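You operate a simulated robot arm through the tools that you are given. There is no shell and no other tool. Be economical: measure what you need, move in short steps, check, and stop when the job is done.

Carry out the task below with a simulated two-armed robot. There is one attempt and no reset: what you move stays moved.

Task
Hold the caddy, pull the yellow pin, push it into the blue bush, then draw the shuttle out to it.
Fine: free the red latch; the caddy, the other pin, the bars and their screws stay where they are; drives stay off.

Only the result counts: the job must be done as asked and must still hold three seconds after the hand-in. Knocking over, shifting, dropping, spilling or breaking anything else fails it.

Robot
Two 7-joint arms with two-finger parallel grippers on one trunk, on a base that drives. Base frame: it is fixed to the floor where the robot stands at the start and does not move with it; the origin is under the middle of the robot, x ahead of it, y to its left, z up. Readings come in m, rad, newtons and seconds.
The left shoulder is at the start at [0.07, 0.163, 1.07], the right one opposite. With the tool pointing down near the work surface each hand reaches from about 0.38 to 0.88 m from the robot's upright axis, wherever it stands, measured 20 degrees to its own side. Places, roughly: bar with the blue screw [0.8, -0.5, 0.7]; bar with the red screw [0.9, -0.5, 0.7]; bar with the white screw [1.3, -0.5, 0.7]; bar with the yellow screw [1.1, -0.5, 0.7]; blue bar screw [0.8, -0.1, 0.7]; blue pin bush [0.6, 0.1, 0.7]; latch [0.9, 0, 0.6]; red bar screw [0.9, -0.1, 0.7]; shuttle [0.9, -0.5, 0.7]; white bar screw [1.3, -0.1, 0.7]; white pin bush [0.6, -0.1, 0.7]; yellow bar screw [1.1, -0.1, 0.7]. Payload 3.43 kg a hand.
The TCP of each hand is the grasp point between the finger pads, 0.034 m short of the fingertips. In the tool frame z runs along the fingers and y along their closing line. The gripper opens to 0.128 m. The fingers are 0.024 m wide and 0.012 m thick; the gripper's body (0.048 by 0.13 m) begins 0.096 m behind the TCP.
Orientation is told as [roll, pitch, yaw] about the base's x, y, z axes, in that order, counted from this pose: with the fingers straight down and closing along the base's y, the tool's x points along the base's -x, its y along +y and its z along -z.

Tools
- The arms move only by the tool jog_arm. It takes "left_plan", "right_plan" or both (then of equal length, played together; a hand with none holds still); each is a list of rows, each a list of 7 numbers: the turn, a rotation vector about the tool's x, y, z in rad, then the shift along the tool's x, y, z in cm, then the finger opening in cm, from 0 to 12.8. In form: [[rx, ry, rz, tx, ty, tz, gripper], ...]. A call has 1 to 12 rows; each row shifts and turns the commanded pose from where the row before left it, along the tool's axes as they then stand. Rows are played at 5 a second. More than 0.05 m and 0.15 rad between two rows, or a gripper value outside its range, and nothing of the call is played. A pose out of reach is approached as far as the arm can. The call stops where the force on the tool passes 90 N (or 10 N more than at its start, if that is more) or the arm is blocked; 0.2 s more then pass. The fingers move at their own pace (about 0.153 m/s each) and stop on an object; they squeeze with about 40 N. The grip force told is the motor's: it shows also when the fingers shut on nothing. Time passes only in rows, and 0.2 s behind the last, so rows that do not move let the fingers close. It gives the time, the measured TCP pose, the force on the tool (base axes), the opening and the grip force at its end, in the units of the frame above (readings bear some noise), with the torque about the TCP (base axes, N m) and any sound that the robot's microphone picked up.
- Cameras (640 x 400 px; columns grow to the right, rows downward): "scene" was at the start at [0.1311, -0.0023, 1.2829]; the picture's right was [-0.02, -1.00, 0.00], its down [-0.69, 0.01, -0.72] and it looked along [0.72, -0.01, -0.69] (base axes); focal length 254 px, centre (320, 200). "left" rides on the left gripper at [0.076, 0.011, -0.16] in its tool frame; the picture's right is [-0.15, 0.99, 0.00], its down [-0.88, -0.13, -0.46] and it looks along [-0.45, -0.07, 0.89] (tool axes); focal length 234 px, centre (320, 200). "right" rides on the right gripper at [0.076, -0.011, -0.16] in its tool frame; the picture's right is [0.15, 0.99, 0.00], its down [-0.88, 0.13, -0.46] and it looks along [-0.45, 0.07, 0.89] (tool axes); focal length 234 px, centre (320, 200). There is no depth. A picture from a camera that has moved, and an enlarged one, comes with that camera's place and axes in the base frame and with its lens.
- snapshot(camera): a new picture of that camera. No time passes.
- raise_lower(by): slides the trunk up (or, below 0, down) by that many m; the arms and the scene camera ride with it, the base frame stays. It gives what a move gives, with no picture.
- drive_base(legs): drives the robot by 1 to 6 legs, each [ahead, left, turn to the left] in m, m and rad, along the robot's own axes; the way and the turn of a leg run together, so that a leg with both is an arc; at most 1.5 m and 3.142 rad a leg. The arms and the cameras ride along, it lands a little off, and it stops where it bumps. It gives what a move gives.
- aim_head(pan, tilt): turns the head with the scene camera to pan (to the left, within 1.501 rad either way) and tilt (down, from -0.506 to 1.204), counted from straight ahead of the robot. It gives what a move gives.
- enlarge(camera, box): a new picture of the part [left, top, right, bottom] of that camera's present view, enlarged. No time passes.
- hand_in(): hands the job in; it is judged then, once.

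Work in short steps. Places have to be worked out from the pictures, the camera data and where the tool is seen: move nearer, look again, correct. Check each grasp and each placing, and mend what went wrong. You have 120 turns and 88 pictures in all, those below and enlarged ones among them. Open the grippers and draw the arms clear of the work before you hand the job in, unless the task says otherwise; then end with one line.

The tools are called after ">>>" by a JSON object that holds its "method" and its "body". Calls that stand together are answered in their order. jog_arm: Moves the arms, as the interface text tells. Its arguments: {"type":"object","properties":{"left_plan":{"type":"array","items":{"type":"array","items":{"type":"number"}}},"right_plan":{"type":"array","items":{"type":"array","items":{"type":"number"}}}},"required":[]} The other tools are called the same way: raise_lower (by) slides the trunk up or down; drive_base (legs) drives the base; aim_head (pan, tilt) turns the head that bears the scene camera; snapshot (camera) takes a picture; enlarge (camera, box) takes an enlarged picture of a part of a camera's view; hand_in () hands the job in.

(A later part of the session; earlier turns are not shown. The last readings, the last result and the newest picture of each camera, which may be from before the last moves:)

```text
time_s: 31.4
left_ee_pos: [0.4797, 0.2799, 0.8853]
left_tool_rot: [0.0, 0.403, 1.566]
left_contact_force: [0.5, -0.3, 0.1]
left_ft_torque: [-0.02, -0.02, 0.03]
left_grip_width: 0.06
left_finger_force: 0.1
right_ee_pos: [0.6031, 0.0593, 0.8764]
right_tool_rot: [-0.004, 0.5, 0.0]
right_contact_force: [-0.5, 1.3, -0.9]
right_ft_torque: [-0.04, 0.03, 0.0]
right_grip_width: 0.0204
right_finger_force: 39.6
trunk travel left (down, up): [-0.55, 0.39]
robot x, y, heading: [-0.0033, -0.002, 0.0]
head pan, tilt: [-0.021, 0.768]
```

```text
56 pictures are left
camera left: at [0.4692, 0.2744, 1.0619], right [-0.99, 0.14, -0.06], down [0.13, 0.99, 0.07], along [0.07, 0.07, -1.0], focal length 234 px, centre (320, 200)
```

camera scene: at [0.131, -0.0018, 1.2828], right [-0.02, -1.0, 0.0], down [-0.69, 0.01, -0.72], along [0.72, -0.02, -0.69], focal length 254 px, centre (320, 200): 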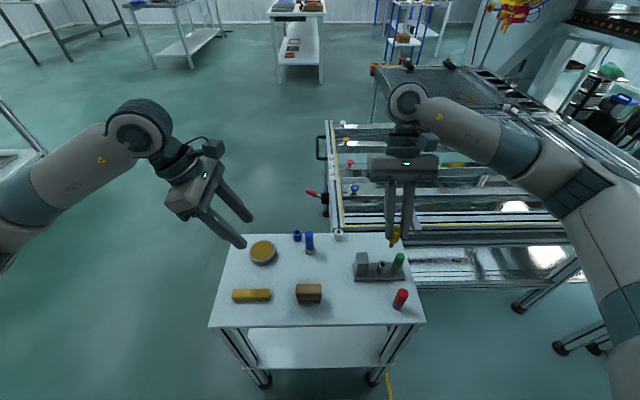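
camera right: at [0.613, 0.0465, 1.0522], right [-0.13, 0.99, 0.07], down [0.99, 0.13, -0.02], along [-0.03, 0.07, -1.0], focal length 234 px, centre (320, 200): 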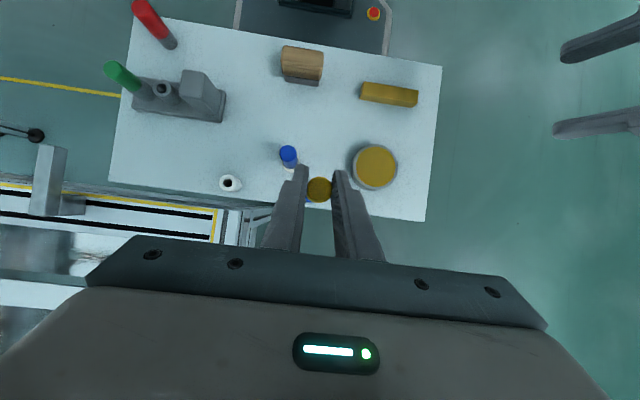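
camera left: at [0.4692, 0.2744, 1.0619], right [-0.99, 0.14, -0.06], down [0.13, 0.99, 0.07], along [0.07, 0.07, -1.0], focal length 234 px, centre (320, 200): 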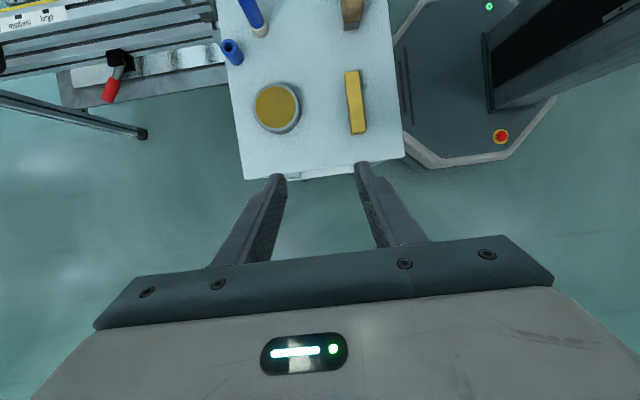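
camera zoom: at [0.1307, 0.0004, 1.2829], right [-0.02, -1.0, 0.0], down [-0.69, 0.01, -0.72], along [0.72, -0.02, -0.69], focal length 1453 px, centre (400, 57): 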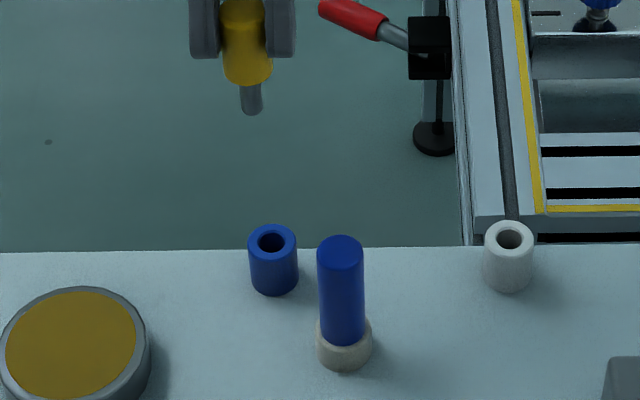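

Estimates now put the bush at ≈(0.596,0.057), top z≈0.705; the pin axis is within ~2 mm. I lower to just above the bush and compare.

>>> {"method": "jog_arm", "body": {"right_plan": [[0, 0, 0, -1.0, -0.05, 1.84, 1], [0, 0, 0, -1.0, -0.05, 1.84, 1], [0, 0, 0, -1.0, -0.05, 1.84, 1], [0, 0, 0, -1.0, -0.05, 1.84, 1]]}}

>>> {"method": "enlarge", "body": {"camera": "scene", "box": [278, 210, 342, 250]}}

>>> {"method": "enlarge", "body": {"camera": "left", "box": [180, 0, 308, 80]}}

```text
time_s: 32.4
left_ee_pos: [0.4812, 0.279, 0.886]
left_tool_rot: [0.002, 0.399, 1.568]
left_contact_force: [0.0, 0.2, -0.3]
left_ft_torque: [0.01, -0.04, 0.02]
left_grip_width: 0.0602
left_finger_force: 0.0
right_ee_pos: [0.6022, 0.0542, 0.7937]
right_tool_rot: [-0.002, 0.499, 0.001]
right_contact_force: [-0.9, 0.5, -0.7]
right_ft_torque: [-0.04, 0.0, 0.02]
right_grip_width: 0.0202
right_finger_force: 40.0
trunk travel left (down, up): [-0.55, 0.39]
robot x, y, heading: [0.0003, 0.0007, 0.001]
head pan, tilt: [-0.021, 0.768]
```

```text
10.00 times, centred on (310, 230) of scene
camera zoom: at [0.1314, -0.0021, 1.2829], right [-0.02, -1.0, 0.0], down [-0.69, 0.01, -0.72], along [0.72, -0.01, -0.7], focal length 2543 px, centre (420, -100)
```

zoom: 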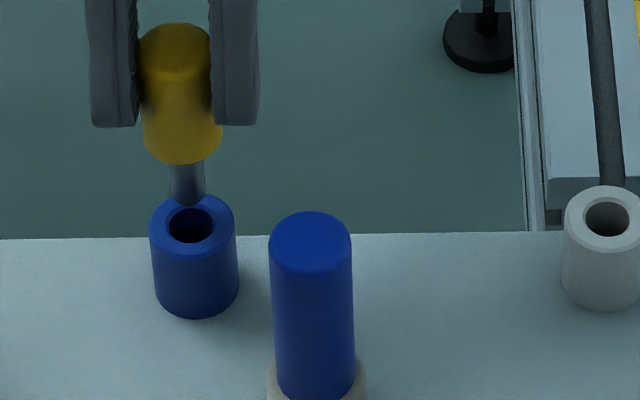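

```text
5.00 times, centred on (244, 40) of left
camera zoom: at [0.4696, 0.2722, 1.0623], right [-0.99, 0.14, -0.06], down [0.13, 0.99, 0.08], along [0.07, 0.07, -1.0], focal length 1171 px, centre (700, 1000)
```

zoom: 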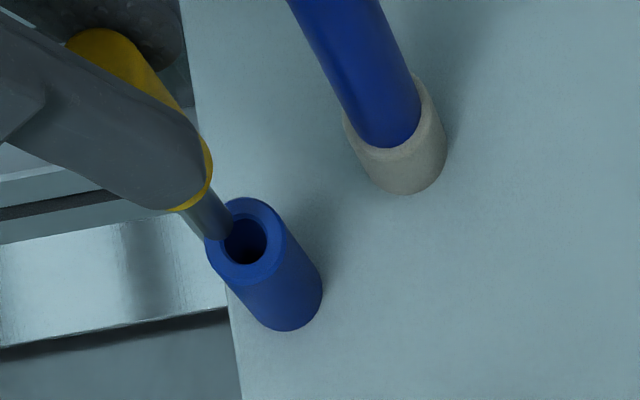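

Solving both views: the hole is ≈3 mm toward −x of the tip, ≈1 cm below. Correct by that, and lower gently.

>>> {"method": "jog_arm", "body": {"right_plan": [[0, 0, 0, 0.263, -0.03, 0.144, 1], [0, 0, 0, -0.24, 0, 0.44, 1]]}}

>>> {"method": "enlarge", "body": {"camera": "scene", "box": [278, 210, 342, 250]}}

>>> {"method": "enlarge", "body": {"camera": "left", "box": [180, 0, 308, 80]}}

```text
time_s: 33.0
left_ee_pos: [0.4798, 0.2802, 0.8849]
left_tool_rot: [0.0, 0.401, 1.567]
left_contact_force: [0.6, 0.1, 0.5]
left_ft_torque: [0.03, 0.02, 0.03]
left_grip_width: 0.06
left_finger_force: 0.1
right_ee_pos: [0.5993, 0.0538, 0.7893]
right_tool_rot: [0.001, 0.499, -0.001]
right_contact_force: [-0.4, -0.4, -0.6]
right_ft_torque: [0.02, 0.01, 0.04]
right_grip_width: 0.0202
right_finger_force: 40.7
trunk travel left (down, up): [-0.55, 0.39]
robot x, y, heading: [0.002, 0.0032, 0.0]
head pan, tilt: [-0.021, 0.768]
```

```text
10.00 times, centred on (310, 230) of scene
camera zoom: at [0.1312, -0.0021, 1.2829], right [-0.02, -1.0, 0.0], down [-0.69, 0.01, -0.72], along [0.72, -0.01, -0.69], focal length 2543 px, centre (420, -100)
```

zoom: 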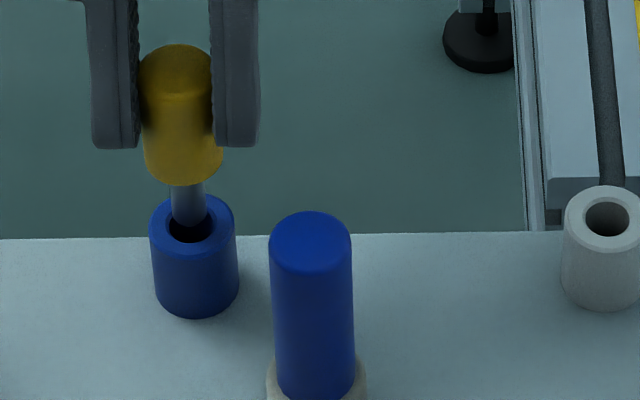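

```text
5.00 times, centred on (244, 40) of left
camera zoom: at [0.4694, 0.2722, 1.0624], right [-0.99, 0.14, -0.06], down [0.13, 0.99, 0.08], along [0.07, 0.07, -1.0], focal length 1171 px, centre (700, 1000)
```

zoom: 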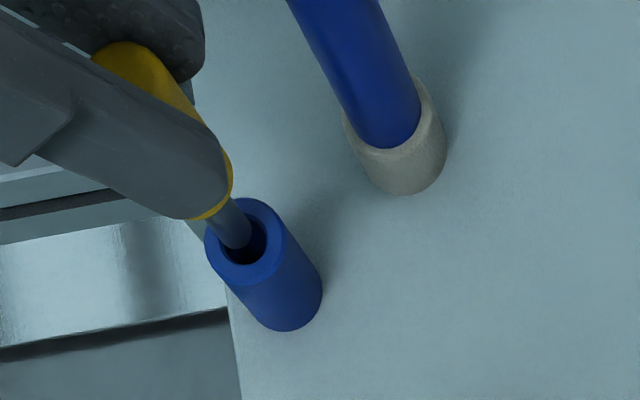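

Nearly over the hole; small correction (−0.8 mm x, −0.4 mm y) and go in 2 cm.

>>> {"method": "jog_arm", "body": {"right_plan": [[0, 0, 0, 0.07, -0.04, 0.04, 1], [0, 0, 0, -0.19, 0, 0.35, 1], [0, 0, 0, -0.19, 0, 0.35, 1], [0, 0, 0, -0.19, 0, 0.35, 1], [0, 0, 0, -0.19, 0, 0.35, 1], [0, 0, 0, -0.19, 0, 0.35, 1]]}}

>>> {"method": "enlarge", "body": {"camera": "scene", "box": [278, 210, 342, 250]}}

```text
time_s: 34.4
left_ee_pos: [0.4805, 0.2796, 0.8857]
left_tool_rot: [0.0, 0.398, 1.567]
left_contact_force: [-0.8, 0.5, 0.7]
left_ft_torque: [0.01, -0.02, -0.01]
left_grip_width: 0.0602
left_finger_force: 0.0
right_ee_pos: [0.598, 0.0532, 0.7677]
right_tool_rot: [0.001, 0.499, -0.001]
right_contact_force: [0.3, -0.6, -0.2]
right_ft_torque: [0.0, 0.04, -0.01]
right_grip_width: 0.0204
right_finger_force: 39.9
trunk travel left (down, up): [-0.55, 0.39]
robot x, y, heading: [0.0007, -0.0011, 0.001]
head pan, tilt: [-0.021, 0.768]
```

```text
10.00 times, centred on (310, 230) of scene
camera zoom: at [0.1311, -0.0021, 1.2829], right [-0.02, -1.0, 0.0], down [-0.69, 0.01, -0.72], along [0.72, -0.01, -0.69], focal length 2543 px, centre (420, -100)
```

zoom: 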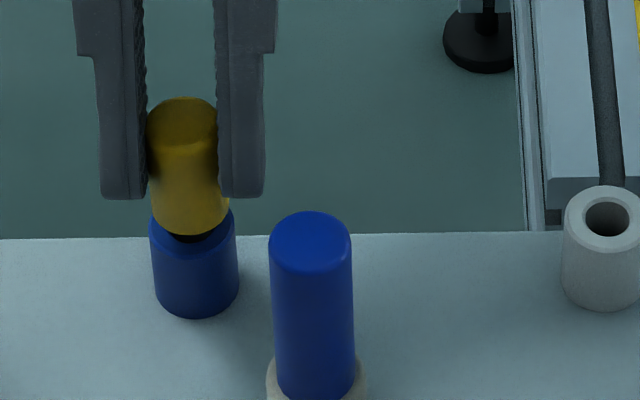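

Sliding in freely; continue until the head seats.

>>> {"method": "jog_arm", "body": {"right_plan": [[0, 0, 0, -0.14, 0, 0.26, 1], [0, 0, 0, -0.14, 0, 0.26, 1], [0, 0, 0, -0.14, 0, 0.26, 1], [0, 0, 0, -0.14, 0, 0.26, 1], [0, 0, 0, -0.1, 0, 0.18, 1], [0, 0, 0, -0.1, 0, 0.18, 1]]}}

>>> {"method": "enlarge", "body": {"camera": "scene", "box": [278, 210, 342, 250]}}

>>> {"method": "enlarge", "body": {"camera": "left", "box": [180, 0, 308, 80]}}

```text
time_s: 35.8
left_ee_pos: [0.4788, 0.2782, 0.8877]
left_tool_rot: [-0.001, 0.401, 1.568]
left_contact_force: [0.6, 0.4, 0.1]
left_ft_torque: [-0.03, -0.01, 0.02]
left_grip_width: 0.0598
left_finger_force: 0.0
right_ee_pos: [0.5974, 0.0535, 0.7538]
right_tool_rot: [0.001, 0.496, 0.003]
right_contact_force: [3.6, -1.6, 27.9]
right_ft_torque: [-0.43, 0.01, 0.13]
right_grip_width: 0.0202
right_finger_force: 40.0
trunk travel left (down, up): [-0.55, 0.39]
robot x, y, heading: [0.0005, -0.0034, -0.002]
head pan, tilt: [-0.021, 0.768]
```

```text
10.00 times, centred on (310, 230) of scene
camera zoom: at [0.1285, -0.0025, 1.2833], right [-0.02, -1.0, 0.0], down [-0.69, 0.01, -0.72], along [0.72, -0.01, -0.69], focal length 2543 px, centre (420, -100)
```

zoom: 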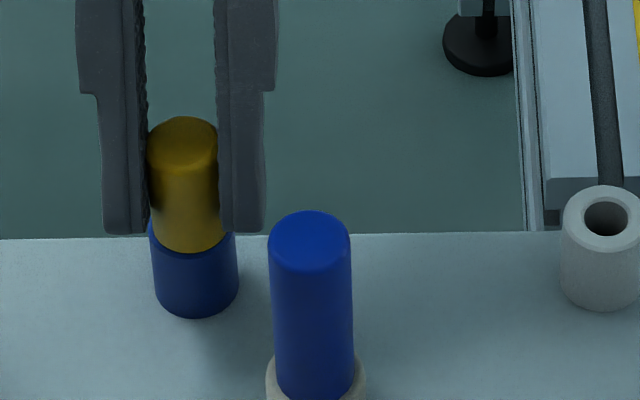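

```text
5.00 times, centred on (244, 40) of left
camera zoom: at [0.4674, 0.2718, 1.0637], right [-0.99, 0.14, -0.06], down [0.13, 0.99, 0.08], along [0.07, 0.07, -1.0], focal length 1171 px, centre (700, 1000)
```

zoom: 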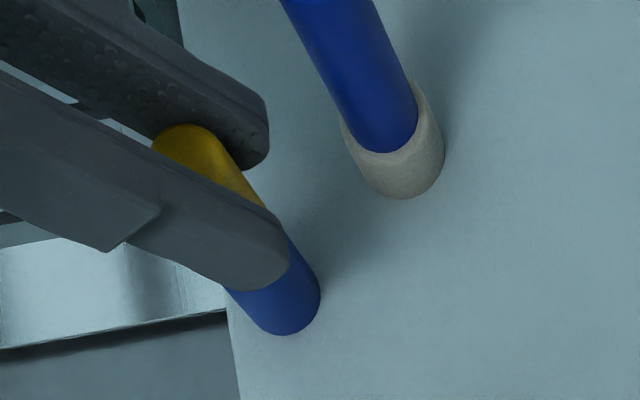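

28 N upward: head apparently at the bush face. Press a few mm more to verify it is seated.

>>> {"method": "jog_arm", "body": {"right_plan": [[0, 0, 0, -0.07, 0, 0.13, 1], [0, 0, 0, -0.07, 0, 0.13, 1], [0, 0, 0, -0.07, 0, 0.13, 1]]}}

>>> {"method": "enlarge", "body": {"camera": "scene", "box": [278, 210, 342, 250]}}

```text
time_s: 36.6
left_ee_pos: [0.4787, 0.2784, 0.8871]
left_tool_rot: [-0.001, 0.4, 1.568]
left_contact_force: [-0.9, -0.6, -0.3]
left_ft_torque: [0.01, -0.02, -0.01]
left_grip_width: 0.06
left_finger_force: 0.0
right_ee_pos: [0.5971, 0.0543, 0.75]
right_tool_rot: [0.001, 0.498, 0.001]
right_contact_force: [1.8, -1.2, 27.4]
right_ft_torque: [-0.25, 0.03, 0.06]
right_grip_width: 0.0203
right_finger_force: 40.1
trunk travel left (down, up): [-0.55, 0.39]
robot x, y, heading: [0.0007, 0.0033, -0.002]
head pan, tilt: [-0.021, 0.768]
```

```text
10.00 times, centred on (310, 230) of scene
camera zoom: at [0.1284, -0.0024, 1.2832], right [-0.02, -1.0, 0.0], down [-0.69, 0.01, -0.72], along [0.72, -0.01, -0.69], focal length 2543 px, centre (420, -100)
```

zoom: 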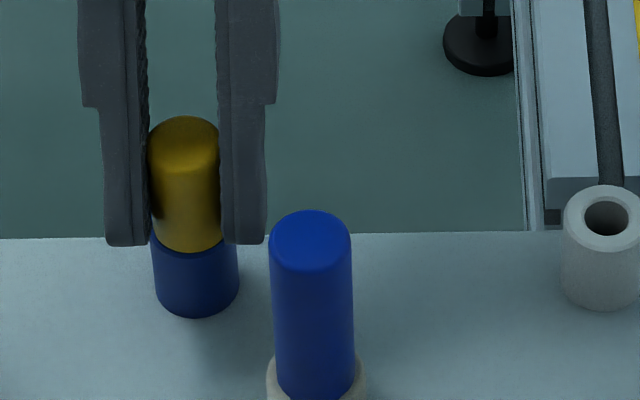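

The head sits flush on the bush and no longer moves (pads slip): seated. Open slightly and retreat along the tool axis.

>>> {"method": "jog_arm", "body": {"right_plan": [[0, 0, 0, 0, 0, 0, 3.4], [0, 0, 0, 0, 0, 0, 3.4], [0, 0, 0, 0, 0, -2, 3.4], [0, 0, 0, 0, 0, -3, 3.4], [0, 0, 0, 0, 0, -4, 3.4], [0, 0, 0, 0, 0, -4, 3.4]]}}

>>> {"method": "enlarge", "body": {"camera": "scene", "box": [260, 170, 420, 270]}}

>>> {"method": "snapshot", "body": {"camera": "right"}}

```text
time_s: 38.0
left_ee_pos: [0.4803, 0.2784, 0.8846]
left_tool_rot: [0.002, 0.402, 1.567]
left_contact_force: [0.3, 0.5, 0.3]
left_ft_torque: [-0.03, -0.01, 0.02]
left_grip_width: 0.0599
left_finger_force: 0.0
right_ee_pos: [0.6601, 0.0555, 0.8626]
right_tool_rot: [0.001, 0.5, 0.0]
right_contact_force: [-0.5, 0.4, 0.0]
right_ft_torque: [0.03, 0.01, -0.01]
right_grip_width: 0.034
right_finger_force: 0.0
trunk travel left (down, up): [-0.55, 0.39]
robot x, y, heading: [0.002, 0.0012, -0.001]
head pan, tilt: [-0.021, 0.768]
```

```text
4.00 times, centred on (340, 220) of scene
camera zoom: at [0.1301, -0.0007, 1.2829], right [-0.02, -1.0, 0.0], down [-0.69, 0.01, -0.72], along [0.72, -0.02, -0.69], focal length 1017 px, centre (240, 120)
```

zoom: 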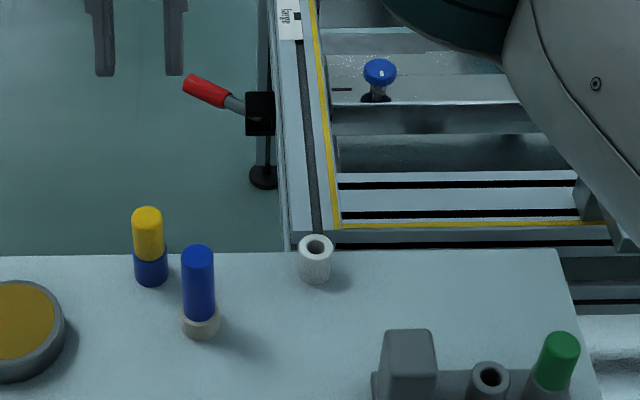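

```text
46 pictures are left
camera right: at [0.6705, 0.0437, 1.0376], right [-0.13, 0.99, 0.07], down [0.99, 0.13, -0.02], along [-0.03, 0.07, -1.0], focal length 234 px, centre (320, 200)
```

right: 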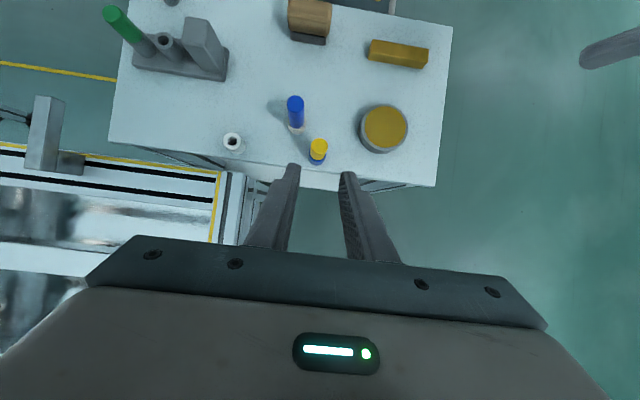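

The pin is seated in the blue bush. Next: right hand goes aside toward the striker, left hand moves over the latch to look at it closely.

>>> {"method": "jog_arm", "body": {"right_plan": [[0, 0, 0, 0.43, -4.4, -0.79, 3.4], [0, 0, 0, 0.43, -4.4, -0.79, 3.4], [0, 0, 0, 0.43, -4.4, -0.79, 3.4], [0, 0, 0, 0.43, -4.4, -0.79, 3.4], [0, 0, 0, 0.43, -4.4, -0.79, 3.4], [0, 0, 0, 0.43, -4.4, -0.79, 3.4], [0, 0, 0, 0.43, -4.4, -0.79, 3.4], [0, 0, 0, 0.43, -4.4, -0.79, 3.4], [0, 0, 0, 0, -4.4, 0, 3.4]], "left_plan": [[0, 0, 0, 1.64, -3.33, 0.69, 6], [0, 0, 0, 1.64, -3.33, 0.69, 6], [0, 0, 0, 1.64, -3.33, 0.69, 6], [0, 0, 0, 1.64, -3.33, 0.69, 6], [0, 0, 0, 1.64, -3.33, 0.69, 6], [0, 0, 0, 1.64, -3.33, 0.69, 6], [0, 0, 0, 1.64, -3.33, 0.69, 6], [0, 0, 0, 1.64, -3.33, 0.69, 6], [0, 0, 0, 1.64, -3.33, 0.69, 6]]}}

>>> {"method": "snapshot", "body": {"camera": "left"}}

>>> {"method": "enlarge", "body": {"camera": "scene", "box": [280, 170, 360, 220]}}

```text
time_s: 40.0
left_ee_pos: [0.7794, 0.1165, 0.8847]
left_tool_rot: [-0.001, 0.398, 1.566]
left_contact_force: [-0.6, -0.1, 0.3]
left_ft_torque: [0.04, -0.02, -0.03]
left_grip_width: 0.0602
left_finger_force: 0.0
right_ee_pos: [0.66, -0.3446, 0.9313]
right_tool_rot: [0.004, 0.501, 0.001]
right_contact_force: [0.2, 0.5, 0.2]
right_ft_torque: [0.06, 0.01, -0.04]
right_grip_width: 0.0339
right_finger_force: 0.1
trunk travel left (down, up): [-0.55, 0.39]
robot x, y, heading: [-0.0015, -0.003, -0.003]
head pan, tilt: [-0.021, 0.768]
```

```text
45 pictures are left
camera left: at [0.7691, 0.1099, 1.0622], right [-0.99, 0.14, -0.06], down [0.13, 0.99, 0.08], along [0.07, 0.07, -1.0], focal length 234 px, centre (320, 200)
```

left: 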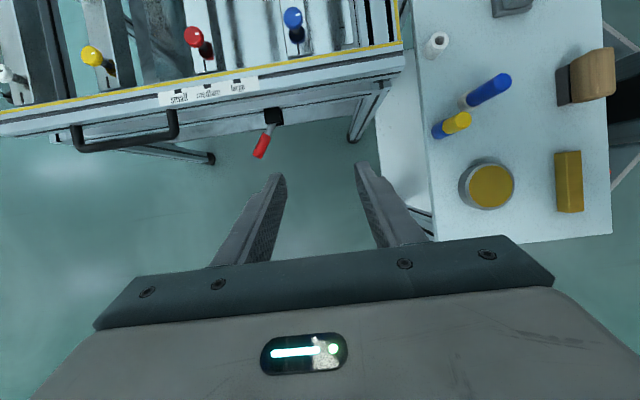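

```text
8.00 times, centred on (320, 195) of scene
camera zoom: at [0.1315, -0.005, 1.2828], right [-0.02, -1.0, 0.0], down [-0.7, 0.02, -0.72], along [0.72, -0.01, -0.7], focal length 2034 px, centre (320, 240)
```

zoom: 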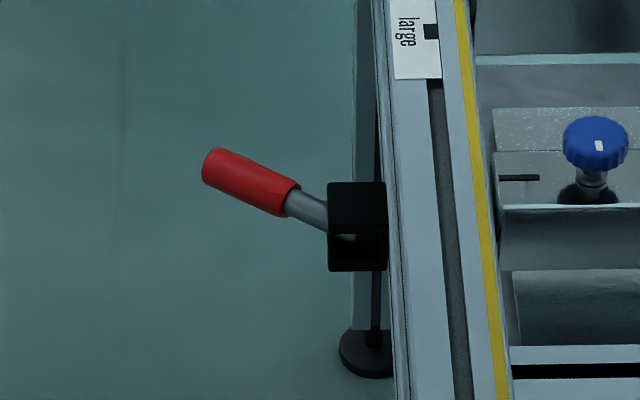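

Zoom closer on the latch from the left camera.

>>> {"method": "enlarge", "body": {"camera": "left", "box": [224, 90, 320, 170]}}

```text
5.00 times, centred on (272, 130) of left
camera zoom: at [0.7691, 0.1099, 1.0622], right [-0.99, 0.14, -0.06], down [0.13, 0.99, 0.08], along [0.07, 0.07, -1.0], focal length 1171 px, centre (560, 550)
```

zoom: 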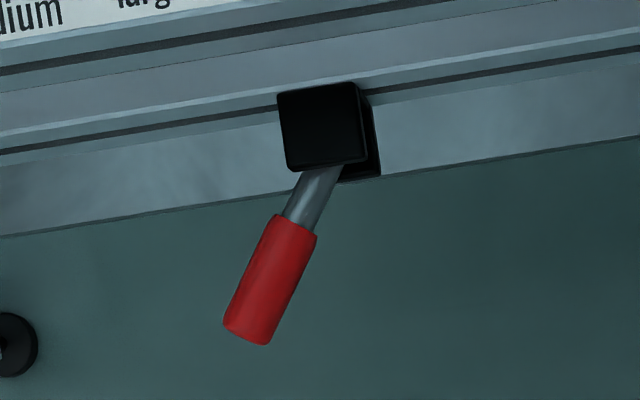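

Lever works out at: block (0.874,−0.037,0.59), red tip (0.916,0.034,0.574), roughly horizontal, so it likely swings about a vertical axis. I turn the left hand to yaw 0 to approach it pitched forward (reach is tight).

>>> {"method": "jog_arm", "body": {"left_plan": [[0, -0.133, 0.05, 0, 0, 0, 3], [0, -0.133, 0, 0, 0, 0, 1], [0, -0.133, 0, 0, 0, 0, 0], [0, 0, 0.148, 0, 0, 0, 0], [0, 0, 0.148, 0, 0, 0, 0], [0, 0, 0.148, 0, 0, 0, 0], [0, 0, 0.148, 0, 0, 0, 0], [0, 0, 0.148, 0, 0, 0, 0], [0, 0, 0.148, 0, 0, 0, 0], [0, 0, 0.148, 0, 0, 0, 0], [0, 0, 0.148, 0, 0, 0, 0], [0, 0, 0.148, 0, 0, 0, 0]]}}

>>> {"method": "jog_arm", "body": {"left_plan": [[0, 0, 0.148, 0, 0, 0, 0], [0, -0.14, 0, 0, 0, 0, 0], [0, -0.14, 0, 0, 0, 0, 0], [0, -0.14, 0, 0, 0, 0, 0], [0, -0.14, 0, 0, 0, 0, 0], [0, -0.14, 0, 0, 0, 0, 0]]}}

```text
time_s: 42.6
left_ee_pos: [0.7795, 0.1171, 0.8862]
left_tool_rot: [-0.004, -0.014, 0.186]
left_contact_force: [-0.2, 0.0, 0.4]
left_ft_torque: [-0.01, 0.0, -0.03]
left_grip_width: 0.0
left_finger_force: 33.0
right_ee_pos: [0.6612, -0.3419, 0.9326]
right_tool_rot: [0.001, 0.5, -0.001]
right_contact_force: [-0.3, -0.2, 0.7]
right_ft_torque: [-0.03, 0.01, -0.01]
right_grip_width: 0.0342
right_finger_force: 0.1
trunk travel left (down, up): [-0.55, 0.39]
robot x, y, heading: [0.0007, 0.0, -0.003]
head pan, tilt: [-0.021, 0.768]
```

```text
time_s: 44.0
left_ee_pos: [0.7797, 0.1182, 0.8851]
left_tool_rot: [-0.003, -0.718, 0.044]
left_contact_force: [-0.2, -0.2, 0.0]
left_ft_torque: [0.0, 0.05, 0.0]
left_grip_width: 0.0
left_finger_force: 32.9
right_ee_pos: [0.6613, -0.3417, 0.9339]
right_tool_rot: [0.002, 0.5, 0.0]
right_contact_force: [-0.2, -0.3, -0.3]
right_ft_torque: [0.01, 0.01, 0.0]
right_grip_width: 0.034
right_finger_force: 0.0
trunk travel left (down, up): [-0.55, 0.39]
robot x, y, heading: [-0.0026, -0.0003, 0.001]
head pan, tilt: [-0.021, 0.768]
```

Now yaw −0.5 so the hand comes from the table's outer side, and go down to a spot short of the lever.

>>> {"method": "jog_arm", "body": {"left_plan": [[0.0823, 0, 0.0941, 0, 0, 0, 0], [0.0823, 0, 0.0941, 0, 0, 0, 0], [0.0823, 0, 0.0941, 0, 0, 0, 0], [0.0823, 0, 0.0941, 0, 0, 0, 0], [0, 0, 0, 2.23, -0.15, 4.02, 0], [0, 0, 0, 2.23, -0.15, 4.02, 0], [0, 0, 0, 2.23, -0.15, 4.02, 0], [0, 0, 0, 2.23, -0.15, 4.02, 0], [0, 0, 0, 2.23, -0.15, 4.02, 0]]}}

>>> {"method": "snapshot", "body": {"camera": "scene"}}

>>> {"method": "snapshot", "body": {"camera": "left"}}

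```text
time_s: 46.0
left_ee_pos: [0.8206, 0.0887, 0.6613]
left_tool_rot: [-0.004, -0.716, -0.457]
left_contact_force: [-0.1, 0.0, 0.3]
left_ft_torque: [-0.02, 0.01, -0.06]
left_grip_width: 0.0
left_finger_force: 33.2
right_ee_pos: [0.6624, -0.342, 0.9335]
right_tool_rot: [-0.001, 0.5, -0.001]
right_contact_force: [-0.1, -0.3, 0.2]
right_ft_torque: [0.0, 0.02, -0.01]
right_grip_width: 0.0339
right_finger_force: 0.0
trunk travel left (down, up): [-0.55, 0.39]
robot x, y, heading: [-0.0014, 0.0015, 0.001]
head pan, tilt: [-0.021, 0.768]
```

```text
42 pictures are left
camera scene: at [0.132, -0.0026, 1.2828], right [-0.02, -1.0, 0.0], down [-0.7, 0.01, -0.72], along [0.72, -0.01, -0.7], focal length 254 px, centre (320, 200)
```

scene: 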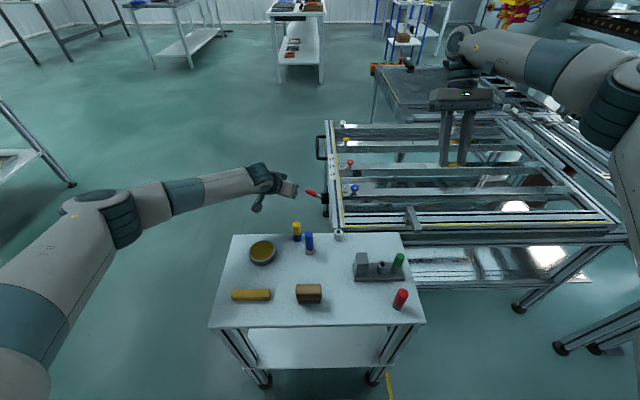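

```text
41 pictures are left
camera left: at [0.6805, 0.1717, 0.7327], right [0.54, 0.84, 0.09], down [0.27, -0.28, 0.92], along [0.8, -0.47, -0.37], focal length 234 px, centre (320, 200)
```

left: 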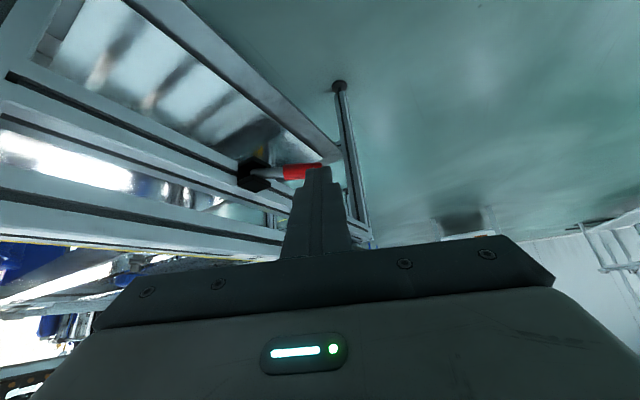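

The arm goes round outside the table, clear of the pins. Bring the fingertips beside the near side of the lever.

>>> {"method": "jog_arm", "body": {"left_plan": [[0, 0, 0, 0.11, -0.96, 2.78, 0], [0, 0, 0, 0.11, -0.96, 2.78, 0], [0, 0, 0, 0.11, -0.96, 2.78, 0]]}}

>>> {"method": "enlarge", "body": {"camera": "left", "box": [200, 100, 440, 250]}}

>>> {"method": "enlarge", "body": {"camera": "scene", "box": [250, 150, 378, 230]}}

```text
time_s: 46.8
left_ee_pos: [0.8525, 0.0397, 0.5958]
left_tool_rot: [-0.002, -0.716, -0.456]
left_contact_force: [1.3, -0.6, -0.1]
left_ft_torque: [-0.01, -0.01, 0.0]
left_grip_width: 0.0002
left_finger_force: 33.4
right_ee_pos: [0.6617, -0.3425, 0.9325]
right_tool_rot: [0.002, 0.5, 0.001]
right_contact_force: [0.1, -0.5, 0.0]
right_ft_torque: [-0.02, -0.01, 0.01]
right_grip_width: 0.0341
right_finger_force: 0.1
trunk travel left (down, up): [-0.55, 0.39]
robot x, y, heading: [-0.0028, -0.0028, -0.001]
head pan, tilt: [-0.021, 0.768]
```

```text
2.67 times, centred on (320, 175) of left
camera zoom: at [0.7131, 0.1231, 0.6666], right [0.54, 0.84, 0.09], down [0.27, -0.28, 0.92], along [0.8, -0.47, -0.38], focal length 624 px, centre (320, 267)
```

zoom: 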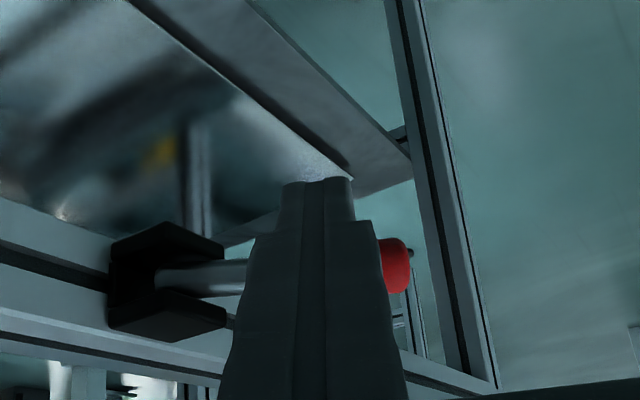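

```text
5.00 times, centred on (314, 190) of scene
camera zoom: at [0.1317, -0.0033, 1.2828], right [-0.02, -1.0, 0.0], down [-0.7, 0.01, -0.72], along [0.72, -0.01, -0.7], focal length 1271 px, centre (350, 250)
```

zoom: 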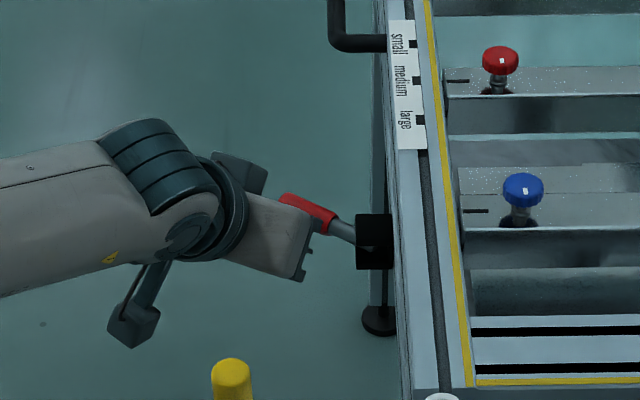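

Fingertips are right in front of the lever. Push gently +x by 2.5 cm to see whether it yields.

>>> {"method": "jog_arm", "body": {"left_plan": [[0, 0, 0, -0.338, 0.22, 0.295, 0], [0, 0, 0, -0.338, 0.22, 0.295, 0], [0, 0, 0, -0.338, 0.22, 0.295, 0], [0, 0, 0, -0.338, 0.22, 0.295, 0], [0, 0, 0, -0.338, 0.22, 0.295, 0]]}}

>>> {"method": "enlarge", "body": {"camera": "left", "box": [200, 100, 440, 250]}}

```text
time_s: 48.0
left_ee_pos: [0.8707, 0.0406, 0.5953]
left_tool_rot: [-0.004, -0.712, -0.458]
left_contact_force: [-56.8, 8.4, 7.4]
left_ft_torque: [0.02, 0.85, -0.94]
left_grip_width: 0.0
left_finger_force: 33.1
right_ee_pos: [0.6562, -0.3413, 0.9358]
right_tool_rot: [-0.001, 0.493, 0.003]
right_contact_force: [1.1, 0.0, -0.5]
right_ft_torque: [-0.01, 0.03, -0.02]
right_grip_width: 0.0339
right_finger_force: 0.2
trunk travel left (down, up): [-0.55, 0.39]
robot x, y, heading: [-0.0022, -0.0011, 0.002]
head pan, tilt: [-0.021, 0.768]
```

```text
2.67 times, centred on (320, 175) of left
camera zoom: at [0.7315, 0.1237, 0.6677], right [0.54, 0.84, 0.09], down [0.27, -0.28, 0.92], along [0.8, -0.47, -0.38], focal length 624 px, centre (320, 267)
```

zoom: 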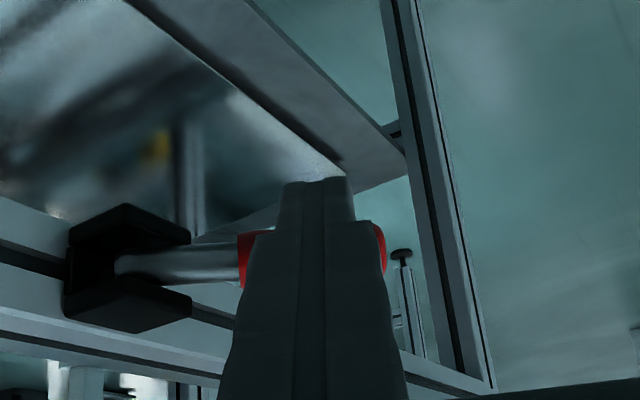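

It pushes back 57 N and doesn't yield, so the lever must swing the other way (−x). I back off and roll the hand ~90° so the open fingers can straddle the lever.

>>> {"method": "jog_arm", "body": {"left_plan": [[0, 0, 0, 1.0, -0.65, -0.9, 0], [0, 0, 0, 1.0, -0.65, -0.9, 0], [0, 0, 0, 0, 1, -4, 0], [0, 0, 0, 0, 1, -4, 0]]}}

>>> {"method": "jog_arm", "body": {"left_plan": [[0, 0, 0.145, 0, 0, 0, 4], [0, 0, 0.145, 0, 0, 0, 4], [0, 0, 0.145, 0, 0, 0, 4], [0, 0, 0.145, 0, 0, 0, 4], [0, 0, 0.145, 0, 0, 0, 4], [0, 0, 0.145, 0, 0, 0, 4], [0, 0, 0.145, 0, 0, 0, 4], [0, 0, 0.145, 0, 0, 0, 4], [0, 0, 0.145, 0, 0, 0, 4], [0, 0, 0.145, 0, 0, 0, 4], [0, 0, 0.145, 0, 0, 0, 4]]}}

```text
time_s: 49.0
left_ee_pos: [0.8095, 0.0814, 0.6586]
left_tool_rot: [-0.005, -0.72, -0.454]
left_contact_force: [-0.5, 0.4, 0.2]
left_ft_torque: [0.0, 0.02, 0.04]
left_grip_width: 0.0002
left_finger_force: 32.6
right_ee_pos: [0.6609, -0.3435, 0.9353]
right_tool_rot: [0.001, 0.5, -0.001]
right_contact_force: [-0.2, -0.5, 0.9]
right_ft_torque: [0.0, -0.03, -0.01]
right_grip_width: 0.0338
right_finger_force: 0.0
trunk travel left (down, up): [-0.55, 0.39]
robot x, y, heading: [0.0007, 0.0007, -0.007]
head pan, tilt: [-0.021, 0.768]
```

```text
time_s: 51.4
left_ee_pos: [0.8095, 0.0816, 0.6575]
left_tool_rot: [0.717, 0.014, -2.05]
left_contact_force: [-0.6, 0.2, -0.4]
left_ft_torque: [0.02, 0.0, 0.01]
left_grip_width: 0.04
left_finger_force: 0.1
right_ee_pos: [0.6604, -0.3426, 0.9326]
right_tool_rot: [0.001, 0.499, 0.0]
right_contact_force: [0.1, 0.4, -0.3]
right_ft_torque: [0.02, -0.02, -0.04]
right_grip_width: 0.0338
right_finger_force: 0.1
trunk travel left (down, up): [-0.55, 0.39]
robot x, y, heading: [0.0003, -0.0014, -0.003]
head pan, tilt: [-0.021, 0.768]
```

Roll is reachable. Align with the lever, 10 cm short of straddling it, and look.

>>> {"method": "jog_arm", "body": {"left_plan": [[0, 0, 0, -0.67, 1.64, 1.42, 4.5], [0, 0, 0, -0.67, 1.64, 1.42, 4.5]]}}

>>> {"method": "snapshot", "body": {"camera": "left"}}

>>> {"method": "enlarge", "body": {"camera": "scene", "box": [250, 150, 378, 230]}}

```text
time_s: 52.0
left_ee_pos: [0.8233, 0.0572, 0.6577]
left_tool_rot: [0.727, 0.011, -2.046]
left_contact_force: [0.3, -0.1, 0.4]
left_ft_torque: [-0.02, -0.01, -0.01]
left_grip_width: 0.0451
left_finger_force: 0.1
left hand out of reach, approached as far as the arm can: row 2
right_ee_pos: [0.6618, -0.3424, 0.9331]
right_tool_rot: [0.001, 0.499, 0.0]
right_contact_force: [0.1, -0.1, -0.6]
right_ft_torque: [0.0, 0.0, 0.03]
right_grip_width: 0.0343
right_finger_force: 0.1
trunk travel left (down, up): [-0.55, 0.39]
robot x, y, heading: [-0.0009, 0.0014, -0.001]
head pan, tilt: [-0.021, 0.768]
```

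```text
37 pictures are left
camera left: at [0.7719, 0.1688, 0.7853], right [0.59, -0.48, 0.66], down [-0.76, -0.6, 0.24], along [0.28, -0.64, -0.71], focal length 234 px, centre (320, 200)
```

left: 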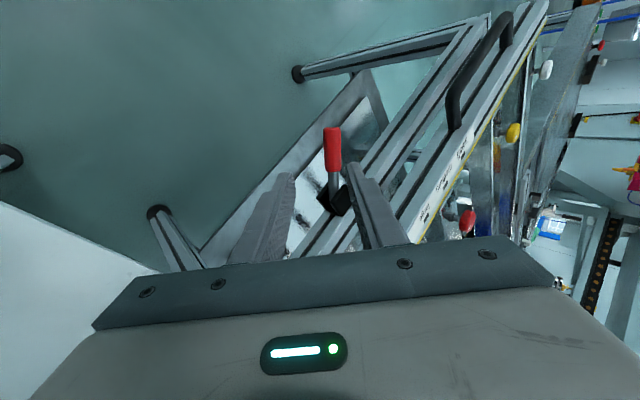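

```text
5.00 times, centred on (314, 190) of scene
camera zoom: at [0.1308, -0.0017, 1.2829], right [-0.02, -1.0, 0.0], down [-0.69, 0.01, -0.72], along [0.72, -0.01, -0.69], focal length 1271 px, centre (350, 250)
```

zoom: 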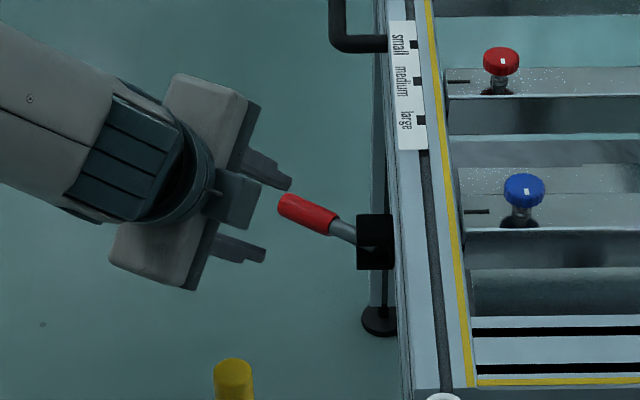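

Straddling geometry is right but the wrist hits its limit; I'll use the opposite roll (the comfortable side for this arm). Back off and roll the other way.

>>> {"method": "jog_arm", "body": {"left_plan": [[0, 0, 0, 0, 0, -4, 4.5], [0, 0, -0.148, 0.5, 0, 0, 4.5], [0, 0, -0.148, 0.5, 0, 0, 4.5], [0, 0, -0.148, 0.5, 0, 0, 4.5], [0, 0, -0.148, 0, 0, 0, 4.5], [0, 0, -0.148, 0, 0, 0, 4.5], [0, 0, -0.148, 0, 0, 0, 4.5], [0, 0, -0.148, 0, 0, 0, 4.5], [0, 0, -0.148, 0, 0, 0, 4.5], [0, 0, -0.148, 0, 0, 0, 4.5], [0, 0, -0.148, 0, 0, 0, 4.5], [0, 0, -0.148, 0, 0, 0, 4.5]]}}

>>> {"method": "jog_arm", "body": {"left_plan": [[0, 0, -0.148, 0, 0, 0, 4.5], [0, 0, -0.148, 0, 0, 0, 4.5], [0, 0, -0.148, 0, 0, 0, 4.5], [0, 0, -0.148, 0, 0, 0, 4.5], [0, 0, -0.148, 0, 0, 0, 4.5], [0, 0, -0.148, 0, 0, 0, 4.5], [0, 0, -0.148, 0, 0, 0, 4.5], [0, 0, -0.148, 0, 0, 0, 4.5], [0, 0, -0.148, 0, 0, 0, 4.5], [0, 0, -0.148, 0, 0, 0, 4.5]]}}

```text
time_s: 54.6
left_ee_pos: [0.8074, 0.0827, 0.6858]
left_tool_rot: [-0.035, -0.715, -0.41]
left_contact_force: [-0.7, 0.0, 0.0]
left_ft_torque: [-0.02, 0.04, -0.02]
left_grip_width: 0.0453
left_finger_force: 0.0
right_ee_pos: [0.6603, -0.3419, 0.9325]
right_tool_rot: [0.001, 0.501, -0.002]
right_contact_force: [0.5, -0.2, 0.0]
right_ft_torque: [0.0, 0.01, -0.01]
right_grip_width: 0.0341
right_finger_force: 0.0
trunk travel left (down, up): [-0.55, 0.39]
robot x, y, heading: [0.0014, -0.0021, -0.002]
head pan, tilt: [-0.021, 0.768]
```

```text
time_s: 56.8
left_ee_pos: [0.8053, 0.0816, 0.6849]
left_tool_rot: [-0.718, -0.032, 1.071]
left_contact_force: [-0.2, 0.9, 0.7]
left_ft_torque: [0.0, 0.0, 0.0]
left_grip_width: 0.0448
left_finger_force: 0.1
right_ee_pos: [0.6619, -0.3423, 0.9326]
right_tool_rot: [0.0, 0.5, 0.0]
right_contact_force: [-0.3, 0.1, -0.2]
right_ft_torque: [-0.05, -0.01, 0.0]
right_grip_width: 0.0339
right_finger_force: 0.1
trunk travel left (down, up): [-0.55, 0.39]
robot x, y, heading: [0.0016, 0.0016, -0.004]
head pan, tilt: [-0.021, 0.768]
```

Roll done. Approach to 10 cm short of the lever.

>>> {"method": "jog_arm", "body": {"left_plan": [[0, 0, 0, 0.55, -0.9, 2.56, 4.5], [0, 0, 0, 0.55, -0.9, 2.56, 4.5]]}}

>>> {"method": "snapshot", "body": {"camera": "left"}}

>>> {"method": "enlarge", "body": {"camera": "scene", "box": [250, 150, 378, 230]}}

```text
time_s: 57.4
left_ee_pos: [0.8418, 0.051, 0.659]
left_tool_rot: [-0.715, -0.036, 1.068]
left_contact_force: [0.9, 1.1, 1.2]
left_ft_torque: [0.01, 0.01, -0.01]
left_grip_width: 0.0451
left_finger_force: 0.0
right_ee_pos: [0.6615, -0.3425, 0.932]
right_tool_rot: [0.0, 0.499, 0.0]
right_contact_force: [-0.1, -0.2, 0.5]
right_ft_torque: [0.04, -0.03, -0.01]
right_grip_width: 0.034
right_finger_force: 0.1
trunk travel left (down, up): [-0.55, 0.39]
robot x, y, heading: [-0.0019, -0.0027, 0.002]
head pan, tilt: [-0.021, 0.768]
```

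```text
35 pictures are left
camera left: at [0.7046, 0.0364, 0.7691], right [-0.57, 0.51, -0.64], down [0.24, 0.85, 0.46], along [0.78, 0.11, -0.61], focal length 234 px, centre (320, 200)
```

left: 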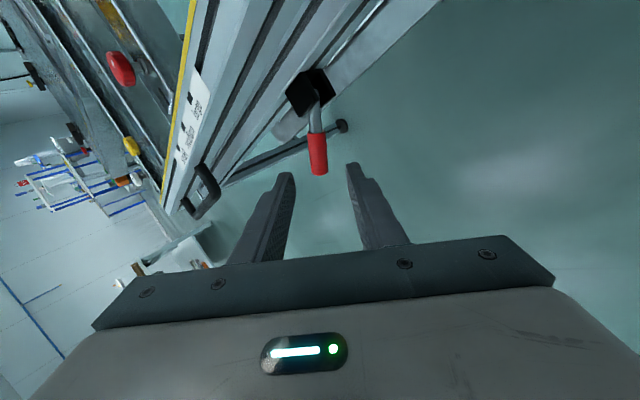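

```text
5.00 times, centred on (314, 190) of scene
camera zoom: at [0.1314, -0.0029, 1.2828], right [-0.02, -1.0, 0.0], down [-0.69, 0.01, -0.72], along [0.72, -0.01, -0.7], focal length 1271 px, centre (350, 250)
```

zoom: 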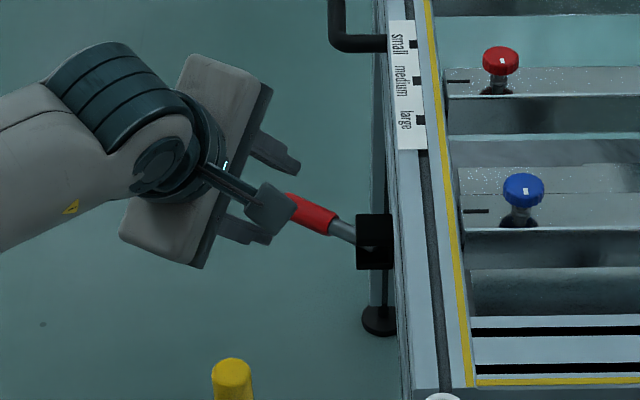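

The lever lies centred between the open fingers. Advance along the tool 9 cm.

>>> {"method": "jog_arm", "body": {"left_plan": [[0, 0, 0, 0, 0, 2.5, 4.5], [0, 0, 0, 0, 0, 2.5, 4.5], [0, 0, 0, 0, 0, 2, 4.5], [0, 0, 0, 0, 0, 2, 4.5]]}}

>>> {"method": "snapshot", "body": {"camera": "left"}}

```text
time_s: 58.4
left_ee_pos: [0.8954, 0.023, 0.5893]
left_tool_rot: [-0.717, -0.035, 1.066]
left_contact_force: [0.4, 0.0, -0.2]
left_ft_torque: [-0.02, -0.02, -0.03]
left_grip_width: 0.0452
left_finger_force: 0.0
right_ee_pos: [0.6617, -0.344, 0.9318]
right_tool_rot: [0.003, 0.499, -0.001]
right_contact_force: [-0.8, -0.5, 0.3]
right_ft_torque: [0.0, -0.01, -0.02]
right_grip_width: 0.0339
right_finger_force: 0.1
trunk travel left (down, up): [-0.55, 0.39]
robot x, y, heading: [0.0024, -0.0013, -0.004]
head pan, tilt: [-0.021, 0.768]
```

```text
33 pictures are left
camera left: at [0.7571, 0.0087, 0.701], right [-0.57, 0.51, -0.64], down [0.24, 0.85, 0.46], along [0.78, 0.11, -0.61], focal length 234 px, centre (320, 200)
```

left: 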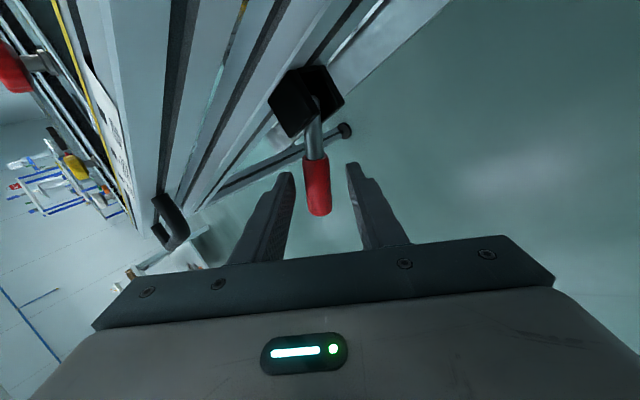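

Lever is ~2 cm ahead of TCP and centred. Advance 1.2 cm and close on it.

>>> {"method": "jog_arm", "body": {"left_plan": [[0, 0, 0, 0, 0, 1.2, 4.5], [0, 0, 0, 0, 0, 0, 2.6], [0, 0, 0, 0, 0, 0, 1], [0, 0, 0, 0, 0, 0, 1]]}}

```text
time_s: 59.4
left_ee_pos: [0.8942, 0.0226, 0.5913]
left_tool_rot: [-0.718, -0.037, 1.068]
left_contact_force: [1.8, -2.0, 2.2]
left_ft_torque: [1.56, -0.85, -0.07]
left_grip_width: 0.0204
left_finger_force: 45.2
left hand out of reach, approached as far as the arm can: row 1
right_ee_pos: [0.6596, -0.3432, 0.9336]
right_tool_rot: [0.002, 0.499, 0.001]
right_contact_force: [0.6, 0.5, 0.1]
right_ft_torque: [0.0, -0.01, 0.0]
right_grip_width: 0.0341
right_finger_force: 0.0
trunk travel left (down, up): [-0.55, 0.39]
robot x, y, heading: [0.0023, -0.0005, -0.001]
head pan, tilt: [-0.021, 0.768]
```

Gripped the lever (20 mm). Now swing it about the block's vertical axis toward −x, 0.4 rad first.

>>> {"method": "jog_arm", "body": {"left_plan": [[-0.003, -0.066, -0.075, 0.11, 0.465, -0.41, 1], [-0.003, -0.066, -0.075, 0.11, 0.465, -0.41, 1], [-0.003, -0.066, -0.075, 0.11, 0.465, -0.41, 1], [-0.003, -0.066, -0.075, 0.11, 0.465, -0.41, 1]]}}

>>> {"method": "snapshot", "body": {"camera": "left"}}

```text
time_s: 60.4
left_ee_pos: [0.8685, 0.0289, 0.5903]
left_tool_rot: [-0.72, -0.039, 1.467]
left_contact_force: [-0.4, -2.0, 5.4]
left_ft_torque: [1.71, -0.17, -0.05]
left_grip_width: 0.0197
left_finger_force: 44.7
right_ee_pos: [0.6612, -0.3429, 0.9324]
right_tool_rot: [0.002, 0.498, 0.0]
right_contact_force: [0.4, 0.0, -0.6]
right_ft_torque: [-0.01, 0.02, 0.01]
right_grip_width: 0.034
right_finger_force: 0.0
trunk travel left (down, up): [-0.55, 0.39]
robot x, y, heading: [-0.0024, -0.0031, -0.0]
head pan, tilt: [-0.021, 0.768]
```

```text
32 pictures are left
camera left: at [0.7482, -0.0381, 0.7011], right [-0.72, 0.25, -0.65], down [-0.11, 0.88, 0.46], along [0.68, 0.41, -0.61], focal length 234 px, centre (320, 200)
```

left: 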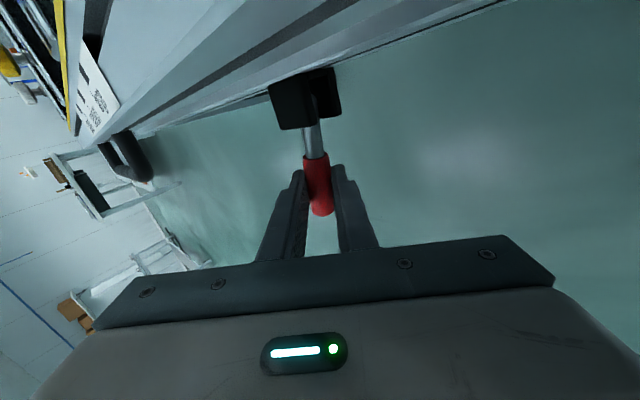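

The lever swings freely with the hand. The camera mount is getting close to the rail, so I open, turn the hand back in place, and will then drag the lever on with the far finger.

>>> {"method": "jog_arm", "body": {"left_plan": [[0, 0, 0, 0, 0, 0, 4.5], [0.003, 0.066, 0.075, 0, 0, 0, 4.8], [0.003, 0.066, 0.075, 0, 0, 0, 4.8], [0.003, 0.066, 0.075, 0, 0, 0, 4.8], [0.003, 0.066, 0.075, 0, 0, 0, 4.8]]}}

>>> {"method": "snapshot", "body": {"camera": "left"}}

>>> {"method": "enlarge", "body": {"camera": "scene", "box": [250, 150, 378, 230]}}

```text
time_s: 61.6
left_ee_pos: [0.8699, 0.0286, 0.591]
left_tool_rot: [-0.717, -0.035, 1.067]
left_contact_force: [-0.3, 0.1, 0.3]
left_ft_torque: [-0.03, -0.01, 0.01]
left_grip_width: 0.0479
left_finger_force: 0.1
right_ee_pos: [0.6609, -0.343, 0.933]
right_tool_rot: [0.001, 0.498, -0.001]
right_contact_force: [-0.4, 0.3, 0.8]
right_ft_torque: [0.01, -0.03, -0.01]
right_grip_width: 0.0343
right_finger_force: 0.0
trunk travel left (down, up): [-0.55, 0.39]
robot x, y, heading: [-0.0019, -0.0031, 0.002]
head pan, tilt: [-0.021, 0.768]
```

```text
31 pictures are left
camera left: at [0.7325, 0.0151, 0.701], right [-0.57, 0.51, -0.64], down [0.24, 0.85, 0.46], along [0.78, 0.11, -0.61], focal length 234 px, centre (320, 200)
```

left: 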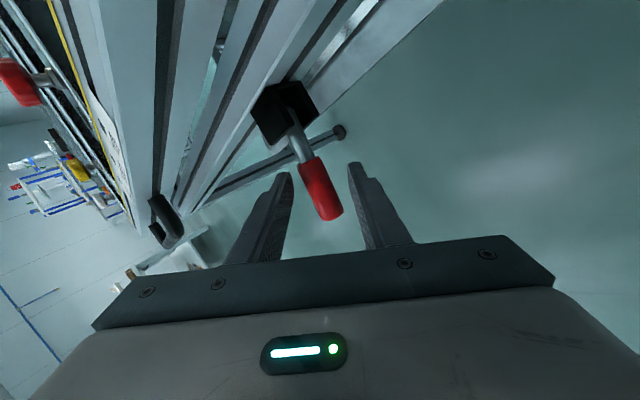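

```text
5.00 times, centred on (314, 190) of scene
camera zoom: at [0.1312, -0.0022, 1.2829], right [-0.02, -1.0, 0.0], down [-0.69, 0.01, -0.72], along [0.72, -0.01, -0.7], focal length 1271 px, centre (350, 250)
```

zoom: 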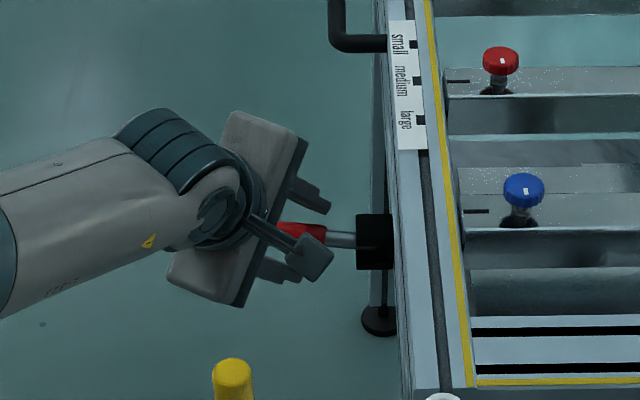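

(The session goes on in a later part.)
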